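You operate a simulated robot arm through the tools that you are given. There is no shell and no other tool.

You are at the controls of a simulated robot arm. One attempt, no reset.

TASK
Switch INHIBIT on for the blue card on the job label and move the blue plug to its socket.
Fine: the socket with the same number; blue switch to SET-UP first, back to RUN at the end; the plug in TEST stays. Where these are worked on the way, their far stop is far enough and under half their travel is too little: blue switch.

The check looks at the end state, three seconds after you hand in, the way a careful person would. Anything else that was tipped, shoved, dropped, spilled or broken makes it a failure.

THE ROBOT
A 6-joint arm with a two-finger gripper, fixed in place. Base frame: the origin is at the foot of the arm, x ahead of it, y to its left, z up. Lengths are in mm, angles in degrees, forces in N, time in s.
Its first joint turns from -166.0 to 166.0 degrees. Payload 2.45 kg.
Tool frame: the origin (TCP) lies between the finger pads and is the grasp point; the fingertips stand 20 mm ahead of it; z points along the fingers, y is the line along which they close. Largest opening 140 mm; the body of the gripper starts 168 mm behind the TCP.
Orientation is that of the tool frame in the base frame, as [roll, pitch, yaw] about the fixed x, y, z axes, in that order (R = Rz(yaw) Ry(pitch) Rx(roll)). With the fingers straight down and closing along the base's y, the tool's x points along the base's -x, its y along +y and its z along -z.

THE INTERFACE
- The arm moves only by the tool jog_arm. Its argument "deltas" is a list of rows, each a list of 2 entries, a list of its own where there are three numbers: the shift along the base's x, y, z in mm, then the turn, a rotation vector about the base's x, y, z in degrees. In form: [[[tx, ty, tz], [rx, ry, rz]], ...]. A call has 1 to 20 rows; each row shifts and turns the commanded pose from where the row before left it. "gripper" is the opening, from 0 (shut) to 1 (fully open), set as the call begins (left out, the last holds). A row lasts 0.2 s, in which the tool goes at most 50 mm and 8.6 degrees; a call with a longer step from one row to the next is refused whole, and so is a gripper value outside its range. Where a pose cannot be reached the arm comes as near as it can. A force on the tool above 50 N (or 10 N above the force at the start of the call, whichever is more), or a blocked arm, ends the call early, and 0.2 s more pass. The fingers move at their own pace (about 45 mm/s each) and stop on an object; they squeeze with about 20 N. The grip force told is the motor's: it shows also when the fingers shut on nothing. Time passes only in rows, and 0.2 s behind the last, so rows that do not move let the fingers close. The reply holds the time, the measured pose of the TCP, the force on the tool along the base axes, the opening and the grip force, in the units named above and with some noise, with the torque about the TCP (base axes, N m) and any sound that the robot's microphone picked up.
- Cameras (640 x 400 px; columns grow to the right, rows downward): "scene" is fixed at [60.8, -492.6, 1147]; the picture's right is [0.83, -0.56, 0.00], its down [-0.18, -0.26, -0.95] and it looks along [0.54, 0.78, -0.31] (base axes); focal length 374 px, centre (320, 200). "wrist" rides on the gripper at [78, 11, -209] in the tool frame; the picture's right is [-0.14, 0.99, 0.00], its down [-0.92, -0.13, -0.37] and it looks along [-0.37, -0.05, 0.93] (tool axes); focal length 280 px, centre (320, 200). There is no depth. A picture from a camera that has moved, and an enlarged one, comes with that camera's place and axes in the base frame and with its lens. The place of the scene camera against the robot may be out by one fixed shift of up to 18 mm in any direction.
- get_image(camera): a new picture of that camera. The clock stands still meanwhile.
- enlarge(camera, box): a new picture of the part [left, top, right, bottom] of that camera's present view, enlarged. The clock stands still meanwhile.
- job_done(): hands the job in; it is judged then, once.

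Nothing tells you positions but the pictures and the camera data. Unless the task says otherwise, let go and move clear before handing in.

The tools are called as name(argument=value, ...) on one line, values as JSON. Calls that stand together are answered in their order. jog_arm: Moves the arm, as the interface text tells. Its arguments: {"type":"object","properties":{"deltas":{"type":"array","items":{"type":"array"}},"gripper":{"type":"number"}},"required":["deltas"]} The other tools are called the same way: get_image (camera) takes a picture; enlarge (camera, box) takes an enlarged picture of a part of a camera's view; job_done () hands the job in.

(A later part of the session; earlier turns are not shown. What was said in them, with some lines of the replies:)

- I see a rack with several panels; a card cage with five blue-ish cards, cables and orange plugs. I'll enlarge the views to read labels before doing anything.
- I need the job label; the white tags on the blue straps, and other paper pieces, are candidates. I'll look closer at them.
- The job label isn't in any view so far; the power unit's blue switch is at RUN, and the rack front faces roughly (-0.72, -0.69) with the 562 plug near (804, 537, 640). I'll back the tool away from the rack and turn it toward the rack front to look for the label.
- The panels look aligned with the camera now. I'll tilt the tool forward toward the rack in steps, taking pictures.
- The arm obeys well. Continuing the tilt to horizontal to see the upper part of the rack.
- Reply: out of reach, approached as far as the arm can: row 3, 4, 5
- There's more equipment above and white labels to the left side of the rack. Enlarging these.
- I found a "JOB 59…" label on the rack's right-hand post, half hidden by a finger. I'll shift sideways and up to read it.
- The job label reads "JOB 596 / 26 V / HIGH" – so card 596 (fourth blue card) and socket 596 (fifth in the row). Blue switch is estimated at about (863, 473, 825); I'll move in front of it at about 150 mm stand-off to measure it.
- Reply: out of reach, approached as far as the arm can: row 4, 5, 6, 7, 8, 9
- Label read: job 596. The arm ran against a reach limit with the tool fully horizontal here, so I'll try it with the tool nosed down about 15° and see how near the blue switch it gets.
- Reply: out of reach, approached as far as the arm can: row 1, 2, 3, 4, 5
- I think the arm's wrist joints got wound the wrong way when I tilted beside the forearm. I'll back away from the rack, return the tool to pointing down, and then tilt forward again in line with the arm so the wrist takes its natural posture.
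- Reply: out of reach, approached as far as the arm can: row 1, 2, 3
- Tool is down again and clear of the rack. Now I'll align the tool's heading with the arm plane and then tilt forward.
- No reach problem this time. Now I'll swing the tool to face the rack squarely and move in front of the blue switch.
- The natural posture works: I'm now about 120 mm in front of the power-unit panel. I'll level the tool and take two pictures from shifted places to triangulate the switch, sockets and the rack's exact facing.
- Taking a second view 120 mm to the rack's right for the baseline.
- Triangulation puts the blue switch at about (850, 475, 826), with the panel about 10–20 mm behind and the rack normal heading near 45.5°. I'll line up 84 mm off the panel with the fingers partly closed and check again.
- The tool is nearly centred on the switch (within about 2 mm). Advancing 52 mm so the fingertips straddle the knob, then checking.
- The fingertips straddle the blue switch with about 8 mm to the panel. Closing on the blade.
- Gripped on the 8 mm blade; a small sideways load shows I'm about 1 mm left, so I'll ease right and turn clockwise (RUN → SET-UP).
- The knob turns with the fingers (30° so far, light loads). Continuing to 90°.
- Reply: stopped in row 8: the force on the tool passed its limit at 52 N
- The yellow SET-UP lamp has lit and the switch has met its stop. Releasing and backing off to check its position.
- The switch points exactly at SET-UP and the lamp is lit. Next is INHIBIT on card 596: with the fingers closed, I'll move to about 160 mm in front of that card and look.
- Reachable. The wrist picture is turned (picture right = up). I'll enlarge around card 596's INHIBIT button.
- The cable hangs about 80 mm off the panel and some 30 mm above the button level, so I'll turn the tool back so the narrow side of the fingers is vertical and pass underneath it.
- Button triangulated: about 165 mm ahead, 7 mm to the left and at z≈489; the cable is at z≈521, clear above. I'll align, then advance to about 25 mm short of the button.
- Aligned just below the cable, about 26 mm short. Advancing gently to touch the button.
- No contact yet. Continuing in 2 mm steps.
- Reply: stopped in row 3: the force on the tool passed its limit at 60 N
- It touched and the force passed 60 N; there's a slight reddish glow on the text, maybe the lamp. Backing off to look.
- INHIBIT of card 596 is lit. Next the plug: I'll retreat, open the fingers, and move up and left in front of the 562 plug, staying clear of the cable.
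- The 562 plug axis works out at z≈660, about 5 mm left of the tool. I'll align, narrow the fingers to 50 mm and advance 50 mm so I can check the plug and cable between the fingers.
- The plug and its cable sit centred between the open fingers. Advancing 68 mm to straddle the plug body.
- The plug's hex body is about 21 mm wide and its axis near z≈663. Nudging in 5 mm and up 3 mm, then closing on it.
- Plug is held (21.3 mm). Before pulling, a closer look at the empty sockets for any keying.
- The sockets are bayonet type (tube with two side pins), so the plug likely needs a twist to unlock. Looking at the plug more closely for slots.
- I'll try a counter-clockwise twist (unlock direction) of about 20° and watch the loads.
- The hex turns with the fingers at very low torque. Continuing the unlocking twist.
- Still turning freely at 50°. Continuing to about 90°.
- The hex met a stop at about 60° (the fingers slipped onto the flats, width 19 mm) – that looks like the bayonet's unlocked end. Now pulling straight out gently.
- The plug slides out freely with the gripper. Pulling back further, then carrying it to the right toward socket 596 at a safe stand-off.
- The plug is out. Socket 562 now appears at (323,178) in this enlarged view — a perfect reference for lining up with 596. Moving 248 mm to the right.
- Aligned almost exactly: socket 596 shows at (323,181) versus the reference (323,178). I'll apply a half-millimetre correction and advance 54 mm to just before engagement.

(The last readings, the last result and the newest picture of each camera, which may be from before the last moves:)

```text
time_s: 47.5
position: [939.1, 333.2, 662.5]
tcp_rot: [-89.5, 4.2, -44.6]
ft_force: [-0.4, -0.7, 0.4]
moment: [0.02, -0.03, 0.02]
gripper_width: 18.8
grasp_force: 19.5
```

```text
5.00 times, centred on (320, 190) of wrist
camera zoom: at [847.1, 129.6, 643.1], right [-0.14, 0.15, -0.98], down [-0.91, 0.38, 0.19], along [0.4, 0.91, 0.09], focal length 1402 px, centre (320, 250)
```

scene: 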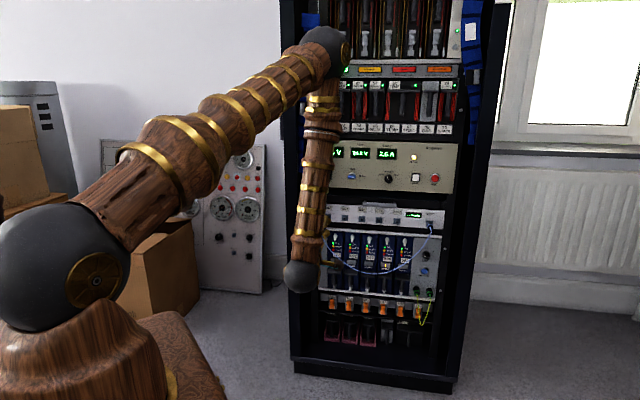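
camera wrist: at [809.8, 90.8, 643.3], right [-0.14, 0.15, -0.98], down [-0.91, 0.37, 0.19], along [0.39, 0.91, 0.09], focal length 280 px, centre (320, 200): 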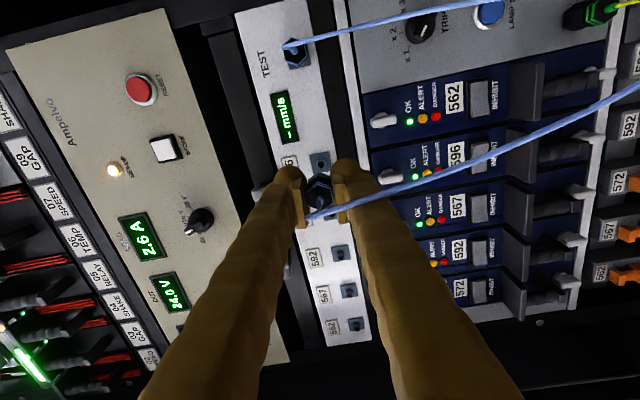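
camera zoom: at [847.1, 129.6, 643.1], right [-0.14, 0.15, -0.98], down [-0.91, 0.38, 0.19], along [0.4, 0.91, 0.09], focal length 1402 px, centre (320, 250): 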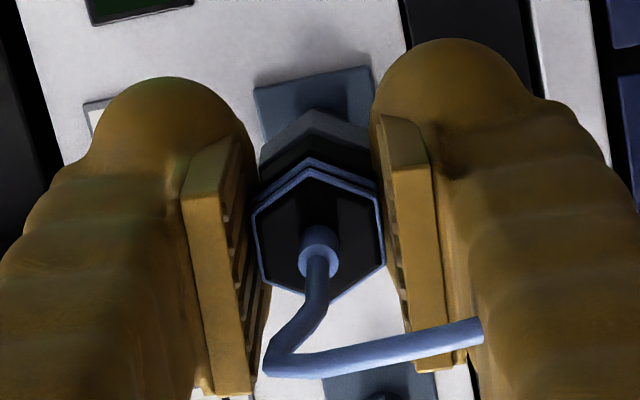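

Comparing with the pulled-out view at the same depth, the socket looks ~1 mm higher relative to the plug. Enlarging to judge more precisely.

enlarge(camera="wrist", box=[300, 155, 340, 180])

enlarge(camera="scene", box=[370, 190, 450, 250])

```text
16.00 times, centred on (320, 168) of wrist
camera zoom: at [847.1, 129.6, 643.1], right [-0.14, 0.15, -0.98], down [-0.91, 0.38, 0.19], along [0.4, 0.91, 0.09], focal length 4486 px, centre (320, 720)
```

zoom: 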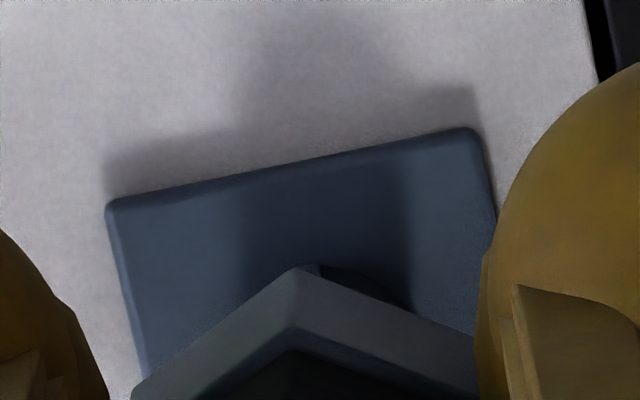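

```text
6.67 times, centred on (410, 220) of scene
camera zoom: at [60.8, -492.6, 1147.0], right [0.83, -0.56, 0.0], down [-0.18, -0.26, -0.95], along [0.54, 0.78, -0.31], focal length 2492 px, centre (-280, 67)
```

zoom: 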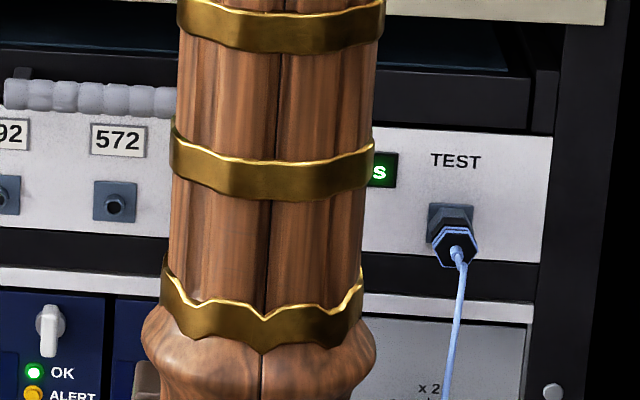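

Alignment is within about a millimetre by these measurements. Pushing in slowly, watching the side forces.

jog_arm(deltas=[[[1.4, 1.43, 0], [0, 0, 0]], [[1.4, 1.43, 0], [0, 0, 0]], [[1.4, 1.43, 0], [0, 0, 0]], [[1.4, 1.43, 0], [0, 0, 0]]])

enlarge(camera="wrist", box=[280, 150, 360, 230])

```text
time_s: 48.5
position: [943.0, 338.8, 662.8]
tcp_rot: [-89.4, 4.2, -44.6]
ft_force: [0.8, 0.4, -1.4]
moment: [0.0, 0.02, 0.02]
gripper_width: 18.6
grasp_force: 19.8
```

```text
5.00 times, centred on (320, 190) of wrist
camera zoom: at [852.3, 135.3, 643.3], right [-0.14, 0.15, -0.98], down [-0.91, 0.37, 0.19], along [0.4, 0.91, 0.09], focal length 1402 px, centre (320, 250)
```

zoom: 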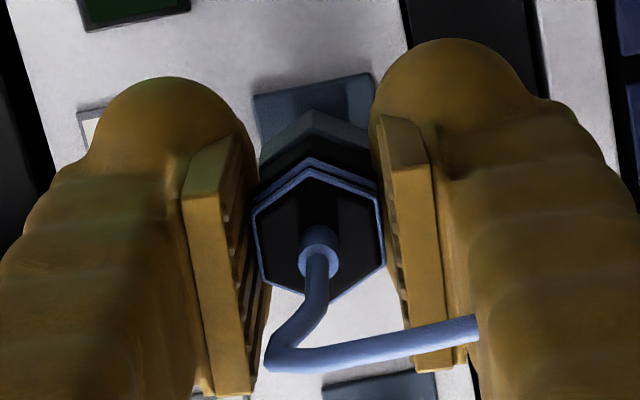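

Tracking well with near-zero forces. Continuing the insertion in small steps.

jog_arm(deltas=[[[1.4, 1.43, 0.2], [0, 0, 0]], [[1.4, 1.43, 0.2], [0, 0, 0]], [[1.4, 1.43, 0], [0, 0, 0]]])

enlarge(camera="wrist", box=[280, 150, 360, 230])

```text
time_s: 49.3
position: [948.3, 342.0, 663.0]
tcp_rot: [-89.5, 4.2, -44.7]
ft_force: [-1.3, -1.5, -1.5]
moment: [-0.01, 0.0, 0.01]
gripper_width: 18.8
grasp_force: 20.1
```

```text
5.00 times, centred on (320, 190) of wrist
camera zoom: at [856.4, 139.4, 643.7], right [-0.14, 0.15, -0.98], down [-0.91, 0.37, 0.19], along [0.4, 0.91, 0.09], focal length 1402 px, centre (320, 250)
```

zoom: 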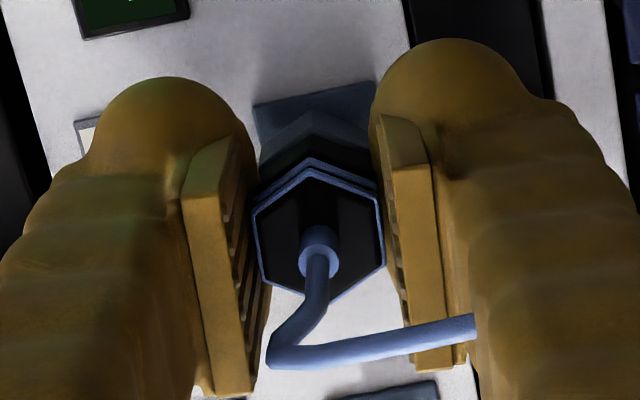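

Only ~2 N so far, about 9 mm from fully home. Continuing.

jog_arm(deltas=[[[1.4, 1.43, 0], [0, 0, 0]], [[1.4, 1.43, 0], [0, 0, 0]], [[1.4, 1.43, 0], [0, 0, 0]]])

enlarge(camera="wrist", box=[280, 150, 360, 230])

```text
time_s: 50.1
position: [951.2, 346.8, 662.2]
tcp_rot: [-89.6, 4.2, -44.6]
ft_force: [1.5, -6.7, -15.0]
moment: [-0.1, 0.11, -0.12]
gripper_width: 18.6
grasp_force: 19.8
```

```text
5.00 times, centred on (320, 190) of wrist
camera zoom: at [860.9, 143.5, 643.2], right [-0.14, 0.15, -0.98], down [-0.91, 0.37, 0.19], along [0.4, 0.91, 0.08], focal length 1402 px, centre (320, 250)
```

zoom: 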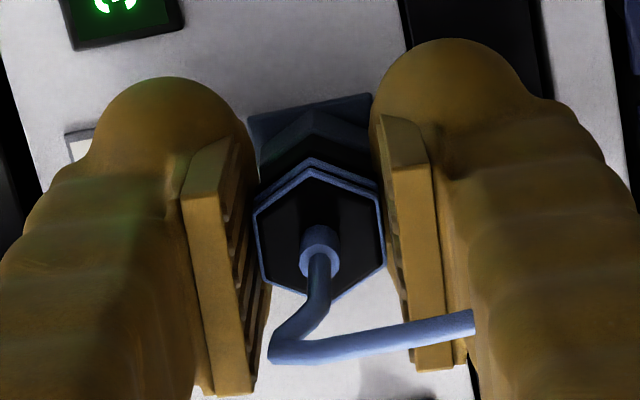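

The view matches the seated view at 562 exactly (same flange position). I'll relieve the small down/right side load, press lightly and begin the clockwise locking twist.

jog_arm(deltas=[[[0.2, -0.2, -0.7], [0, 0, 0]], [[0.9, 0.9, 0], [0, 0, 0]], [[0.5, 0.5, 0], [0, 0, 0]]])

enlarge(camera="wrist", box=[280, 150, 360, 230])

```text
time_s: 50.9
position: [952.8, 348.1, 661.9]
tcp_rot: [-89.6, 4.2, -44.6]
ft_force: [-28.9, -21.9, -6.4]
moment: [-0.08, 0.09, 0.08]
gripper_width: 18.9
grasp_force: 19.9
```

```text
5.00 times, centred on (320, 190) of wrist
camera zoom: at [862.1, 144.4, 643.0], right [-0.14, 0.15, -0.98], down [-0.91, 0.37, 0.19], along [0.4, 0.91, 0.09], focal length 1402 px, centre (320, 250)
```

zoom: 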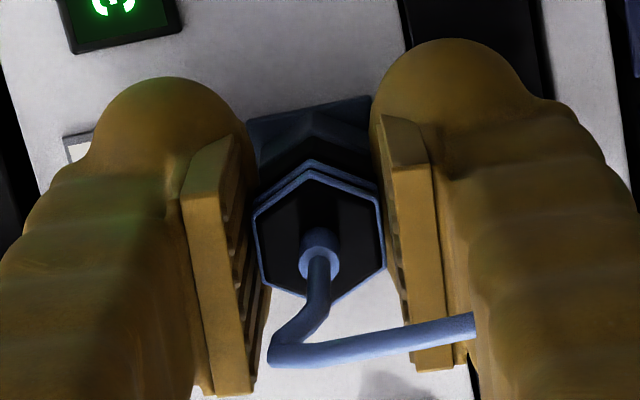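

Fully home (36 N axial against the stop). Easing slightly and twisting clockwise to lock.

jog_arm(deltas=[[[-0.5, -0.5, -0.2], [0, 0, 0]], [[0, 0, 0], [4.2, 4.28, 0]], [[0, 0, 0], [4.2, 4.28, 0]], [[0, 0, 0], [4.2, 4.28, 0]], [[0, 0, 0], [4.2, 4.28, 0]], [[0, 0, 0], [4.2, 4.28, 0]]])

enlarge(camera="wrist", box=[280, 150, 360, 230])

```text
time_s: 52.3
position: [952.3, 347.6, 662.5]
tcp_rot: [-89.5, 34.2, -44.5]
ft_force: [7.4, 8.1, -14.0]
moment: [-0.12, 0.07, -0.03]
gripper_width: 18.3
grasp_force: 19.8
```

```text
5.00 times, centred on (320, 190) of wrist
camera zoom: at [848.2, 158.3, 607.1], right [-0.47, 0.48, -0.74], down [-0.75, 0.22, 0.62], along [0.46, 0.85, 0.25], focal length 1402 px, centre (320, 250)
```

zoom: 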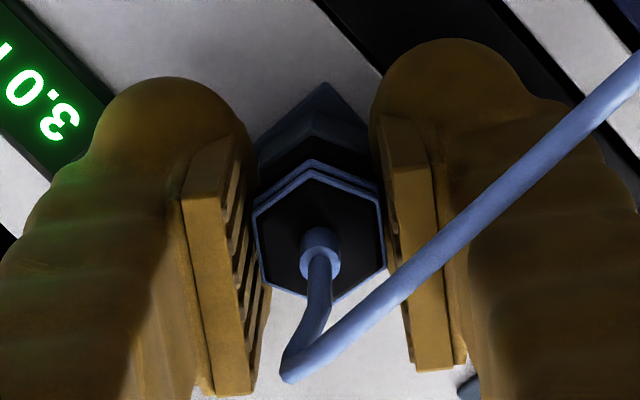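

The plug turns with the fingers, the axial load shows the bayonet drawing in, and the display has come alive (3.0). Continuing to the stop.

jog_arm(deltas=[[[0.4, 0.4, -0.5], [0, 0, 0]], [[0, 0, 0], [4.2, 4.28, 0]], [[0, 0, 0], [4.2, 4.28, 0]], [[0, 0, 0], [4.2, 4.28, 0]], [[0, 0, 0], [4.2, 4.28, 0]], [[0, 0, 0], [4.2, 4.28, 0]]])

enlarge(camera="wrist", box=[280, 150, 360, 230])

get_image(camera="wrist")

```text
time_s: 53.7
position: [952.6, 347.0, 662.3]
tcp_rot: [-89.6, 64.2, -44.6]
ft_force: [-10.6, -1.6, 3.8]
moment: [0.1, -0.09, 0.11]
gripper_width: 18.4
grasp_force: 20.3
```

```text
5.00 times, centred on (320, 190) of wrist
camera zoom: at [823.5, 182.7, 585.7], right [-0.67, 0.67, -0.31], down [-0.46, -0.06, 0.88], along [0.58, 0.74, 0.35], focal length 1402 px, centre (320, 250)
```

zoom: 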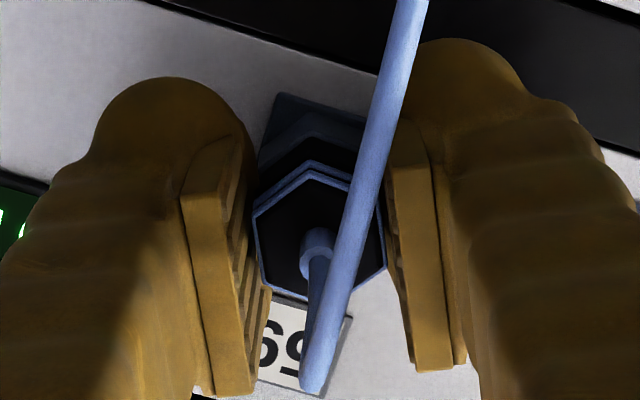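

```text
taken
camera wrist: at [823.5, 182.7, 585.7], right [-0.67, 0.67, -0.31], down [-0.46, -0.06, 0.88], along [0.58, 0.74, 0.35], focal length 280 px, centre (320, 200)
```

wrist: 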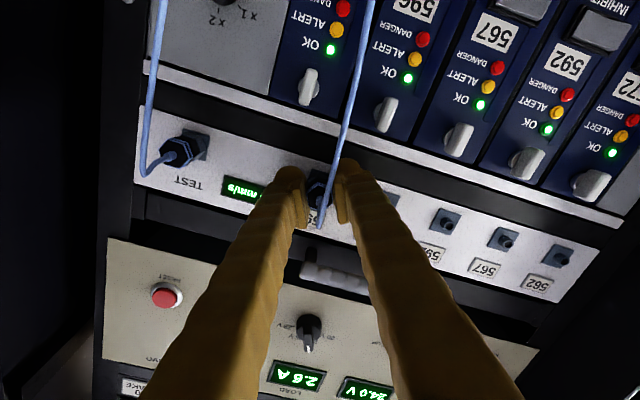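

Turned 60° with no slip yet. A few degrees more to find the stop.

jog_arm(deltas=[[[0, 0, 0], [2.8, 2.85, 0]], [[0, 0, 0], [2.8, 2.85, 0]], [[0, 0, 0], [2.8, 2.85, 0]]])

enlarge(camera="wrist", box=[280, 150, 360, 230])

```text
time_s: 54.5
position: [953.1, 348.5, 660.9]
tcp_rot: [-90.0, 76.2, -44.9]
ft_force: [-0.7, 0.2, -3.7]
moment: [-0.17, -0.09, 0.01]
gripper_width: 20.2
grasp_force: 19.8
```

```text
5.00 times, centred on (320, 190) of wrist
camera zoom: at [811.9, 194.0, 582.3], right [-0.7, 0.7, -0.1], down [-0.33, -0.19, 0.92], along [0.63, 0.68, 0.37], focal length 1402 px, centre (320, 250)
```

zoom: 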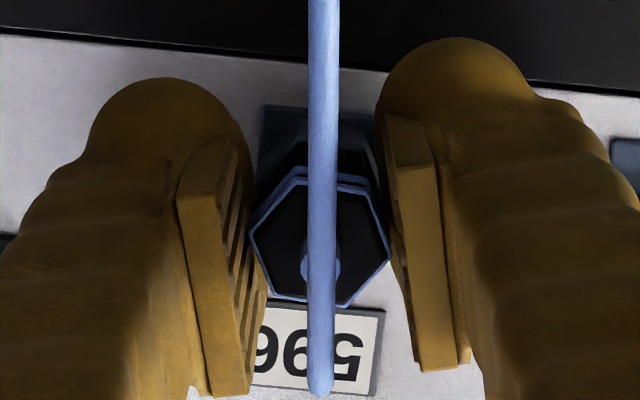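

The hex hit its locked stop (fingers began slipping to the corners) with its flats level as before. Releasing and backing straight off.

jog_arm(deltas=[[[0, 0, 0], [0, 0, 0]], [[0, 0, 0], [0, 0, 0]], [[0, 0, 0], [0, 0, 0]]], gripper=0.4)

jog_arm(deltas=[[[-7, -7.1, 0], [0, 0, 0]], [[-14, -14.3, 0], [0, 0, 0]], [[-21, -21.4, 0], [0, 0, 0]], [[-21, -21.4, 0], [0, 0, 0]], [[-21, -21.4, 0], [0, 0, 0]], [[-21, -21.4, 0], [0, 0, 0]]])

get_image(camera="wrist")

enlarge(camera="wrist", box=[260, 100, 400, 200])

```text
time_s: 55.3
position: [953.4, 347.8, 661.1]
tcp_rot: [-90.0, 76.1, -44.9]
ft_force: [0.2, -0.5, 0.0]
moment: [0.0, 0.0, 0.03]
gripper_width: 56.0
grasp_force: 0.0
```

```text
time_s: 56.7
position: [847.6, 240.4, 662.0]
tcp_rot: [-89.9, 76.1, -45.0]
ft_force: [0.6, -0.1, -0.2]
moment: [0.0, -0.01, 0.02]
gripper_width: 55.9
grasp_force: 0.1
```

```text
taken
camera wrist: at [707.3, 86.3, 583.0], right [-0.7, 0.7, -0.1], down [-0.33, -0.19, 0.92], along [0.63, 0.68, 0.37], focal length 280 px, centre (320, 200)
```

wrist: 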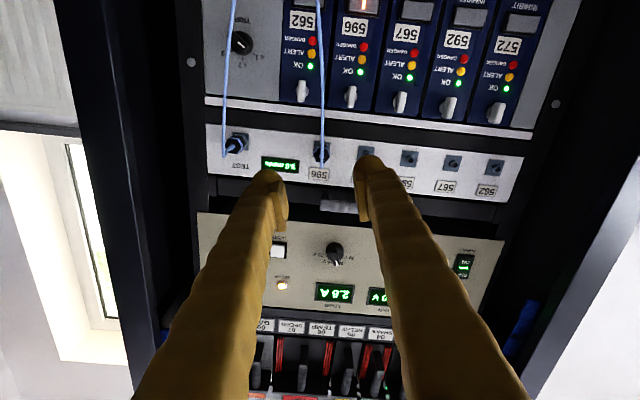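

```text
4.00 times, centred on (330, 150) of wrist
camera zoom: at [707.3, 86.3, 583.0], right [-0.7, 0.7, -0.1], down [-0.33, -0.19, 0.92], along [0.63, 0.68, 0.37], focal length 1122 px, centre (280, 400)
```

zoom: 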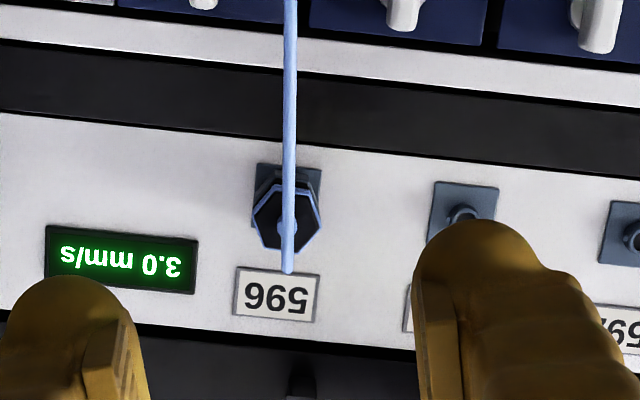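

The plug sits in socket 596 and the display reads 3.0 mm/s. Checking its seating and lock against the TEST plug, and INHIBIT lamp.

enlarge(camera="wrist", box=[305, 135, 345, 175])

enlarge(camera="wrist", box=[215, 120, 265, 165])

enlarge(camera="wrist", box=[220, 0, 560, 140])

enlarge(camera="scene", box=[310, 190, 460, 290])

```text
10.00 times, centred on (325, 155) of wrist
camera zoom: at [707.3, 86.3, 583.0], right [-0.7, 0.7, -0.1], down [-0.33, -0.19, 0.92], along [0.63, 0.68, 0.37], focal length 2804 px, centre (270, 650)
```

zoom: 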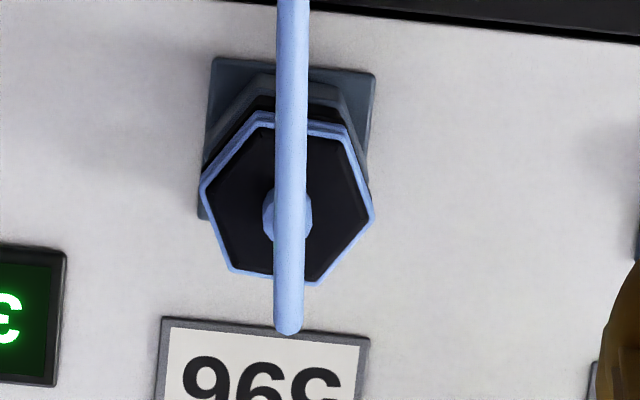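

```text
8.89 times, centred on (240, 142) of wrist
camera zoom: at [707.3, 86.3, 583.0], right [-0.7, 0.7, -0.1], down [-0.33, -0.19, 0.92], along [0.63, 0.68, 0.37], focal length 2492 px, centre (1031, 711)
```

zoom: 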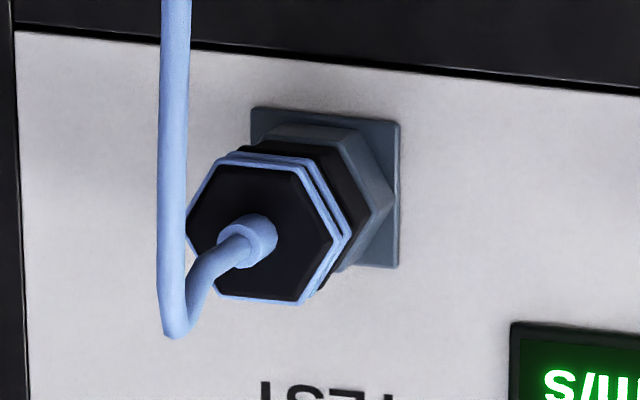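

```text
1.88 times, centred on (390, 70) of wrist
camera zoom: at [707.3, 86.3, 583.0], right [-0.7, 0.7, -0.1], down [-0.33, -0.19, 0.92], along [0.63, 0.68, 0.37], focal length 528 px, centre (188, 445)
```

zoom: 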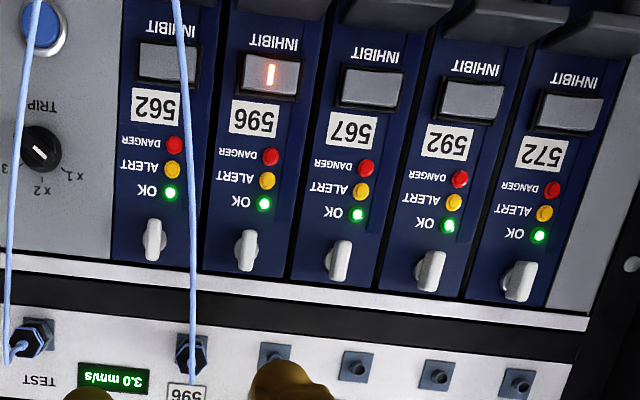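

```text
4.00 times, centred on (385, 240) of scene
camera zoom: at [60.8, -492.6, 1147.0], right [0.83, -0.56, 0.0], down [-0.18, -0.26, -0.95], along [0.54, 0.78, -0.31], focal length 1495 px, centre (60, 40)
```

zoom: 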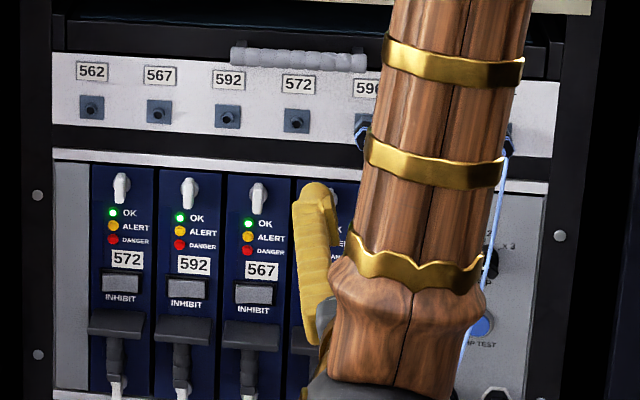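

Plug locked with flats level like the TEST plug; INHIBIT 596 is lit; everything else undisturbed. Now returning to the blue switch: moving up and turning the tool so the fingers straddle the now-horizontal lever.

jog_arm(deltas=[[[-7.6, 11.5, 13.5], [5.61, 5.71, 0]], [[-7.6, 11.5, 13.5], [5.61, 5.71, 0]], [[-7.6, 11.5, 13.5], [5.61, 5.71, 0]], [[-7.6, 11.5, 13.5], [5.61, 5.71, 0]], [[-7.6, 11.5, 13.5], [5.61, 5.71, 0]], [[-7.6, 11.5, 13.5], [5.61, 5.71, 0]], [[-7.6, 11.5, 13.5], [5.61, 5.71, 0]], [[-7.6, 11.5, 13.5], [5.61, 5.71, 0]], [[-7.6, 11.5, 13.5], [5.61, 5.71, 0]], [[-7.6, 11.5, 13.5], [5.61, 5.71, 0]], [[-7.6, 11.5, 13.5], [5.61, 5.71, 0]], [[-7.6, 11.5, 13.5], [5.61, 5.71, 0]]])

get_image(camera="wrist")

enlarge(camera="wrist", box=[240, 100, 400, 200])

```text
time_s: 59.3
position: [756.8, 380.2, 823.1]
tcp_rot: [90.5, 7.6, 135.6]
ft_force: [1.0, -0.3, 0.3]
moment: [0.02, 0.01, -0.01]
gripper_width: 56.1
grasp_force: 0.0
```

```text
taken
camera wrist: at [555.0, 285.0, 824.8], right [0.01, 0.0, 1.0], down [0.41, -0.91, 0.0], along [0.91, 0.41, -0.01], focal length 280 px, centre (320, 200)
```

wrist: 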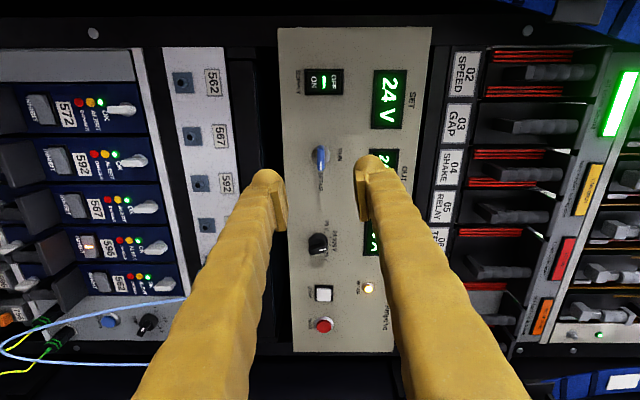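

```text
4.00 times, centred on (320, 150) of wrist
camera zoom: at [555.0, 285.0, 824.8], right [0.01, 0.0, 1.0], down [0.41, -0.91, 0.0], along [0.91, 0.41, -0.01], focal length 1122 px, centre (320, 400)
```

zoom: 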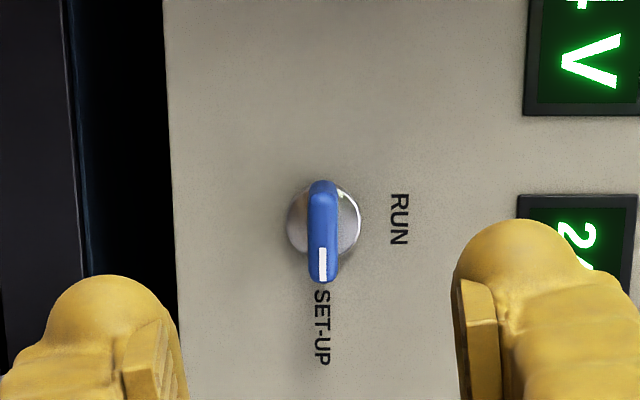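

Lined up with the lever at SET-UP (about 1 mm corrections). Advancing 110 mm and gripping it.

jog_arm(deltas=[[[15.3, 15.8, 0.2], [0, 0, 0]], [[15.3, 15.8, 0.2], [0, 0, 0]], [[15.3, 15.8, 0.2], [0, 0, 0]], [[15.3, 15.8, 0.2], [0, 0, 0]], [[15.3, 15.8, 0.2], [0, 0, 0]]])

enlarge(camera="wrist", box=[240, 120, 400, 220])

```text
time_s: 60.5
position: [833.3, 458.3, 825.7]
tcp_rot: [90.5, 7.7, 135.6]
ft_force: [-0.2, 0.6, -0.2]
moment: [0.01, 0.01, -0.03]
gripper_width: 55.8
grasp_force: 0.0
```

```text
4.00 times, centred on (320, 170) of wrist
camera zoom: at [630.8, 364.9, 826.3], right [0.01, 0.01, 1.0], down [0.4, -0.91, 0.0], along [0.91, 0.4, -0.01], focal length 1122 px, centre (320, 320)
```

zoom: 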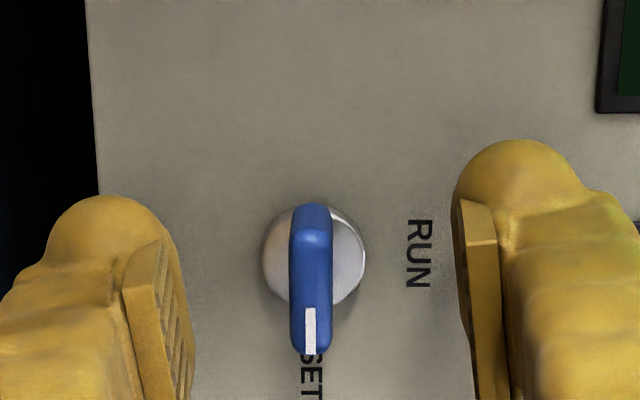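

Straddling the lever. Closing.

jog_arm(deltas=[[[0, 0, 0], [0, 0, 0]], [[0, 0, 0], [0, 0, 0]], [[0, 0, 0], [0, 0, 0]], [[0, 0, 0], [0, 0, 0]], [[0, 0, 0], [0, 0, 0]]], gripper=0)

```text
time_s: 61.7
position: [833.3, 458.1, 823.8]
tcp_rot: [90.7, 7.8, 135.6]
ft_force: [14.0, 1.2, -29.8]
moment: [-0.13, 0.25, -0.13]
gripper_width: 8.2
grasp_force: 36.1
```

Gripped; there is a 30 N downward load, so I'm ~1 mm high. Easing down and starting the counter-clockwise turn back to RUN.

jog_arm(deltas=[[[0.3, -0.3, -1.0], [0, 0, 0]], [[0, 0, 0], [-4.2, -4.28, 0]], [[0, 0, 0], [-4.2, -4.28, 0]], [[0, 0, 0], [-4.2, -4.28, 0]], [[0, 0, 0], [-4.2, -4.28, 0]], [[0, 0, 0], [-4.2, -4.28, 0]]])

get_image(camera="wrist")

```text
time_s: 63.1
position: [833.0, 458.3, 824.0]
tcp_rot: [90.6, 37.8, 135.7]
ft_force: [-22.8, 11.8, -25.6]
moment: [-0.22, 0.21, 0.27]
gripper_width: 8.1
grasp_force: 36.2
```

```text
taken
camera wrist: at [638.5, 357.1, 784.8], right [-0.35, 0.36, 0.87], down [0.32, -0.83, 0.47], along [0.88, 0.44, 0.18], focal length 280 px, centre (320, 200)
```

wrist: 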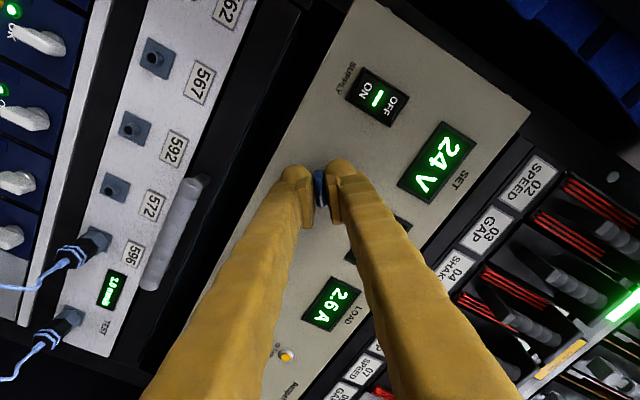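

Turning with the lever; easing down-left by about 1 mm to relieve side load, then continuing.

jog_arm(deltas=[[[-0.6, 0.6, -1.0], [0, 0, 0]], [[0, 0, 0], [-4.2, -4.28, 0]], [[0, 0, 0], [-4.2, -4.28, 0]], [[0, 0, 0], [-4.2, -4.28, 0]], [[0, 0, 0], [-4.2, -4.28, 0]]])

```text
time_s: 64.3
position: [833.9, 458.1, 824.0]
tcp_rot: [90.5, 61.9, 135.5]
ft_force: [-13.6, 5.6, -3.9]
moment: [-0.06, 0.07, 0.16]
gripper_width: 8.2
grasp_force: 35.4
```

Load is small now. Continuing the remaining ~29° to RUN.

jog_arm(deltas=[[[-0.3, 0.3, 0], [0, 0, 0]], [[0, 0, 0], [-4.2, -4.28, 0]], [[0, 0, 0], [-4.2, -4.28, 0]], [[0, 0, 0], [-4.2, -4.28, 0]], [[0, 0, 0], [-4.2, -4.28, 0]], [[0, 0, 0], [-3.5, -3.57, 0]]])

get_image(camera="wrist")

enlarge(camera="scene", box=[310, 120, 470, 220])

```text
time_s: 65.7
position: [833.2, 458.6, 823.3]
tcp_rot: [-87.7, 89.1, -42.8]
ft_force: [7.1, 7.9, 12.8]
moment: [0.34, 0.17, 0.02]
gripper_width: 8.2
grasp_force: 36.1
```

```text
taken
camera wrist: at [679.5, 317.2, 744.4], right [-0.7, 0.7, 0.12], down [-0.18, -0.34, 0.92], along [0.69, 0.63, 0.37], focal length 280 px, centre (320, 200)
```

wrist: 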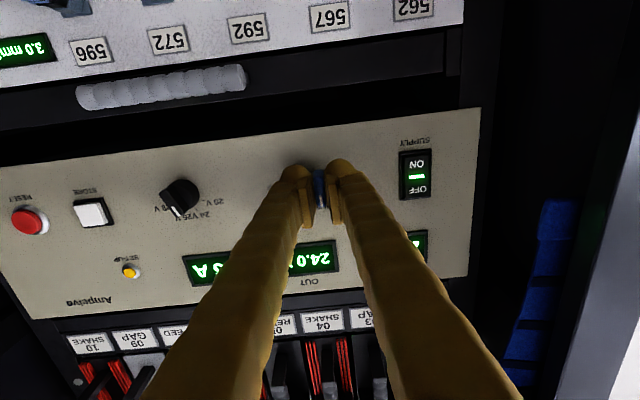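

```text
4.00 times, centred on (390, 170) of scene
camera zoom: at [60.8, -492.6, 1147.0], right [0.83, -0.56, 0.0], down [-0.18, -0.26, -0.95], along [0.54, 0.78, -0.31], focal length 1495 px, centre (40, 320)
```

zoom: 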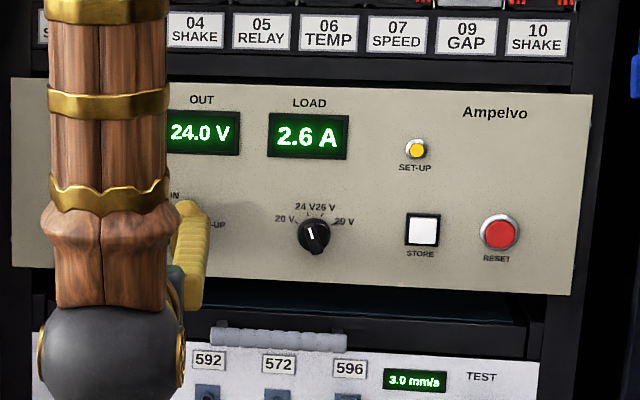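

The SET-UP lamp is out and the lever is against the RUN stop. Releasing and backing away to verify everything.

jog_arm(deltas=[[[0, 0, 0], [0, 0, 0]], [[0, 0, 0], [0, 0, 0]], [[0, 0, 0], [0, 0, 0]], [[0, 0, 0], [0, 0, 0]]], gripper=0.4)

jog_arm(deltas=[[[-10.5, -10.7, 0], [0, 0, 0]], [[-17.5, -17.8, 0], [0, 0, 0]], [[-21, -21.4, 0], [0, 0, 0]], [[-21, -21.4, 0], [0, 0, 0]]])

get_image(camera="wrist")

enlarge(camera="wrist", box=[240, 100, 400, 200])

```text
time_s: 66.7
position: [832.7, 458.0, 822.9]
tcp_rot: [-93.9, 89.3, -48.8]
ft_force: [-0.7, 0.6, 0.6]
moment: [0.02, 0.02, -0.01]
gripper_width: 55.9
grasp_force: 0.0
```

```text
time_s: 67.7
position: [763.9, 386.6, 821.6]
tcp_rot: [-95.0, 89.3, -49.8]
ft_force: [-0.1, 0.7, -0.7]
moment: [-0.01, -0.05, 0.01]
gripper_width: 56.0
grasp_force: 0.1
```

```text
taken
camera wrist: at [609.8, 245.3, 743.5], right [-0.7, 0.7, 0.12], down [-0.18, -0.34, 0.92], along [0.69, 0.63, 0.36], focal length 280 px, centre (320, 200)
```

wrist: 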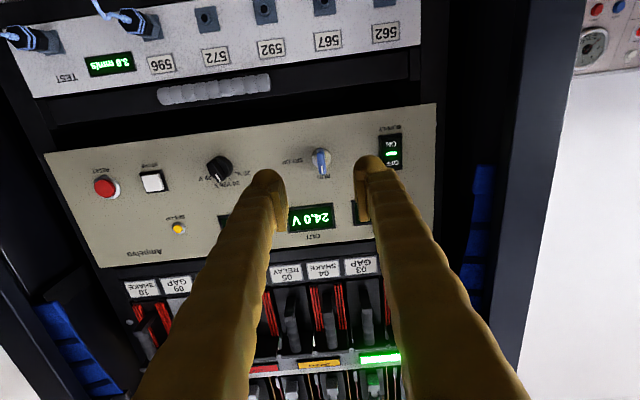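

```text
4.00 times, centred on (320, 150) of wrist
camera zoom: at [609.8, 245.3, 743.5], right [-0.7, 0.7, 0.12], down [-0.18, -0.34, 0.92], along [0.69, 0.63, 0.36], focal length 1122 px, centre (320, 400)
```

zoom: 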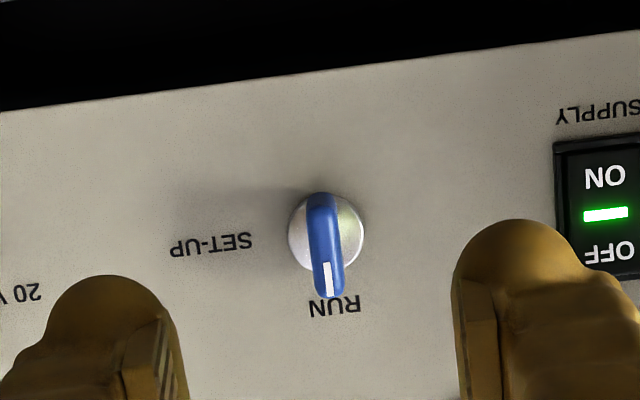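

The lever is back at RUN and the SET-UP lamp is off. I'll move the arm clear, up and away, for a final look with both cameras.

jog_arm(deltas=[[[-10, -20, 35], [0, 0, 0]], [[-5, -20, 40], [0, 0, 0]], [[0, -20, 40], [0, 0, 0]], [[0, -20, 40], [0, 0, 0]], [[0, -20, 40], [0, 0, 0]]])

get_image(camera="scene")

enlarge(camera="scene", box=[310, 190, 460, 290])

enlarge(camera="scene", box=[310, 270, 460, 370])

enlarge(camera="scene", box=[300, 120, 460, 220])

```text
time_s: 68.9
position: [747.9, 285.2, 1018.0]
tcp_rot: [-97.2, 89.2, -52.1]
ft_force: [0.6, -0.4, -0.4]
moment: [-0.02, 0.03, 0.01]
gripper_width: 56.0
grasp_force: 0.1
```

```text
taken
```

scene: 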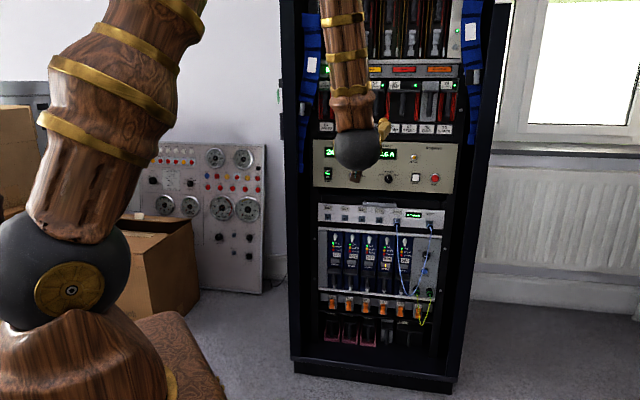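

```text
4.00 times, centred on (385, 240) of scene
camera zoom: at [60.8, -492.6, 1147.0], right [0.83, -0.56, 0.0], down [-0.18, -0.26, -0.95], along [0.54, 0.78, -0.31], focal length 1495 px, centre (60, 40)
```

zoom: 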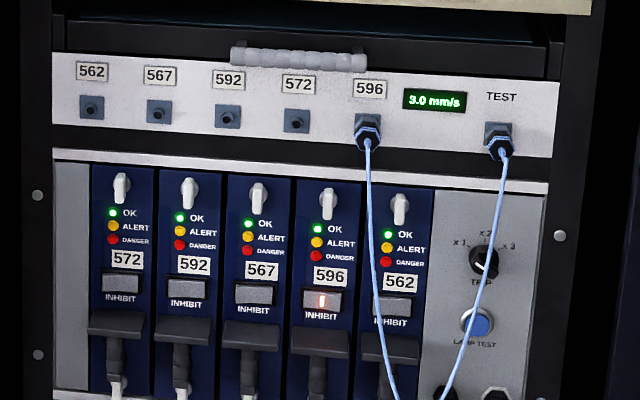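

```text
4.00 times, centred on (385, 320) of scene
camera zoom: at [60.8, -492.6, 1147.0], right [0.83, -0.56, 0.0], down [-0.18, -0.26, -0.95], along [0.54, 0.78, -0.31], focal length 1495 px, centre (60, -280)
```

zoom: 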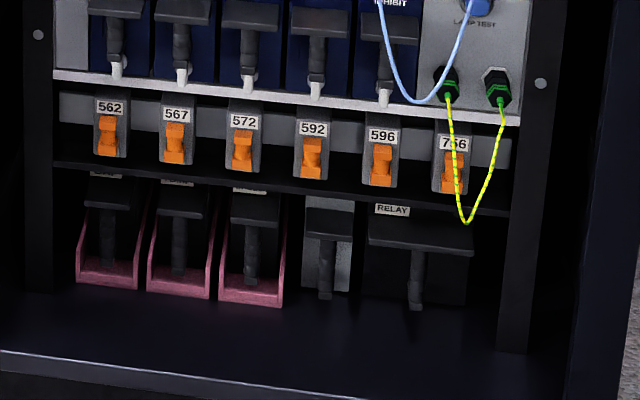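

```text
4.00 times, centred on (380, 170) of scene
camera zoom: at [60.8, -492.6, 1147.0], right [0.83, -0.56, 0.0], down [-0.18, -0.26, -0.95], along [0.54, 0.78, -0.31], focal length 1495 px, centre (80, 320)
```

zoom: 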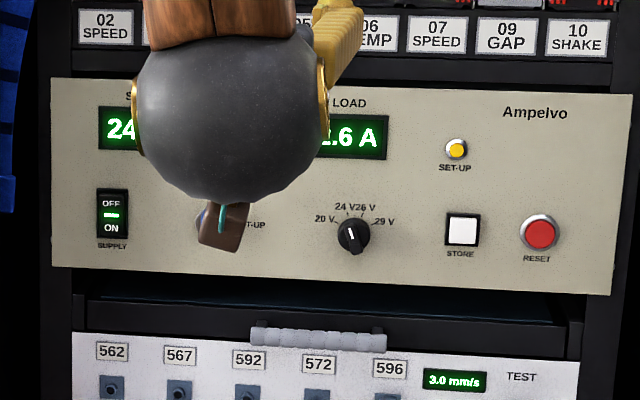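

Everything looks right: plug in 596, TEST plug untouched, INHIBIT 596 lit, switch at RUN. One last zoom on the plug and lever seating before handing in.

enlarge(camera="scene", box=[385, 205, 445, 240])

enlarge(camera="wrist", box=[0, 0, 640, 400])

```text
10.67 times, centred on (415, 222) of scene
camera zoom: at [60.8, -492.6, 1147.0], right [0.83, -0.56, 0.0], down [-0.18, -0.26, -0.95], along [0.54, 0.78, -0.31], focal length 3986 px, centre (-693, -40)
```

zoom: 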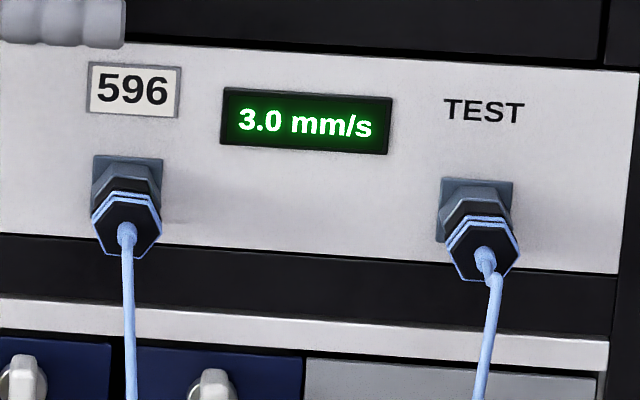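

```text
1.00 times, centred on (320, 200) of wrist (not enlarged: the box is as wide or as high as the picture)
camera zoom: at [594.1, 144.6, 939.7], right [-0.7, 0.7, 0.12], down [-0.18, -0.34, 0.92], along [0.69, 0.63, 0.36], focal length 280 px, centre (320, 200)
```

zoom: 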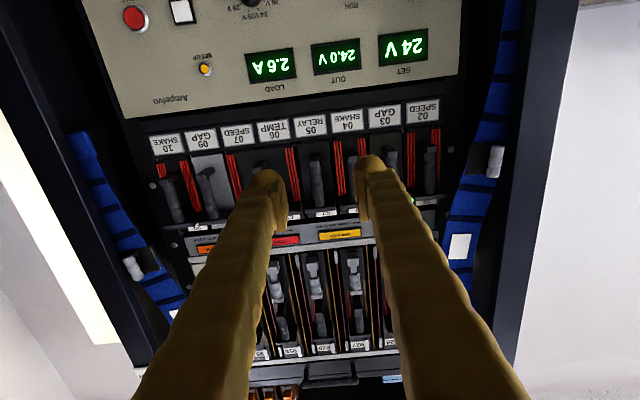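

The 596 plug is seated and locked at the same depth and angle as the TEST plug. INHIBIT 596 is lit, the blue switch is back at RUN with its lamp off, and the arm is clear of the rack. Handing in.

job_done()

```text
The job is handed in.
```

The job is done and handed in; I haven't seen the result of the check. The job label on the rack's right post reads 596, so I worked on card 596 and socket 596.

- **Blue switch:** I turned it to SET-UP first (its lamp lit). At the end I turned it back to RUN, and the lamp went out.
- **INHIBIT:** It is on for card 596 and its light is lit. The press reached 60 N before the arm stopped.
- **Blue plug:** I untwisted it from socket 562, pushed it into socket 596 and twisted it to its stop. It sits at the same depth and angle as the TEST plug. The panel display now reads 3.0 mm/s; it read 3.3 before.
- **TEST plug:** I left it where it was.

In the last pictures nothing else looked moved, and the arm has let go and is clear of the rack. The label also says "26 V" and "HIGH"; I left those alone because the task didn't ask for them.
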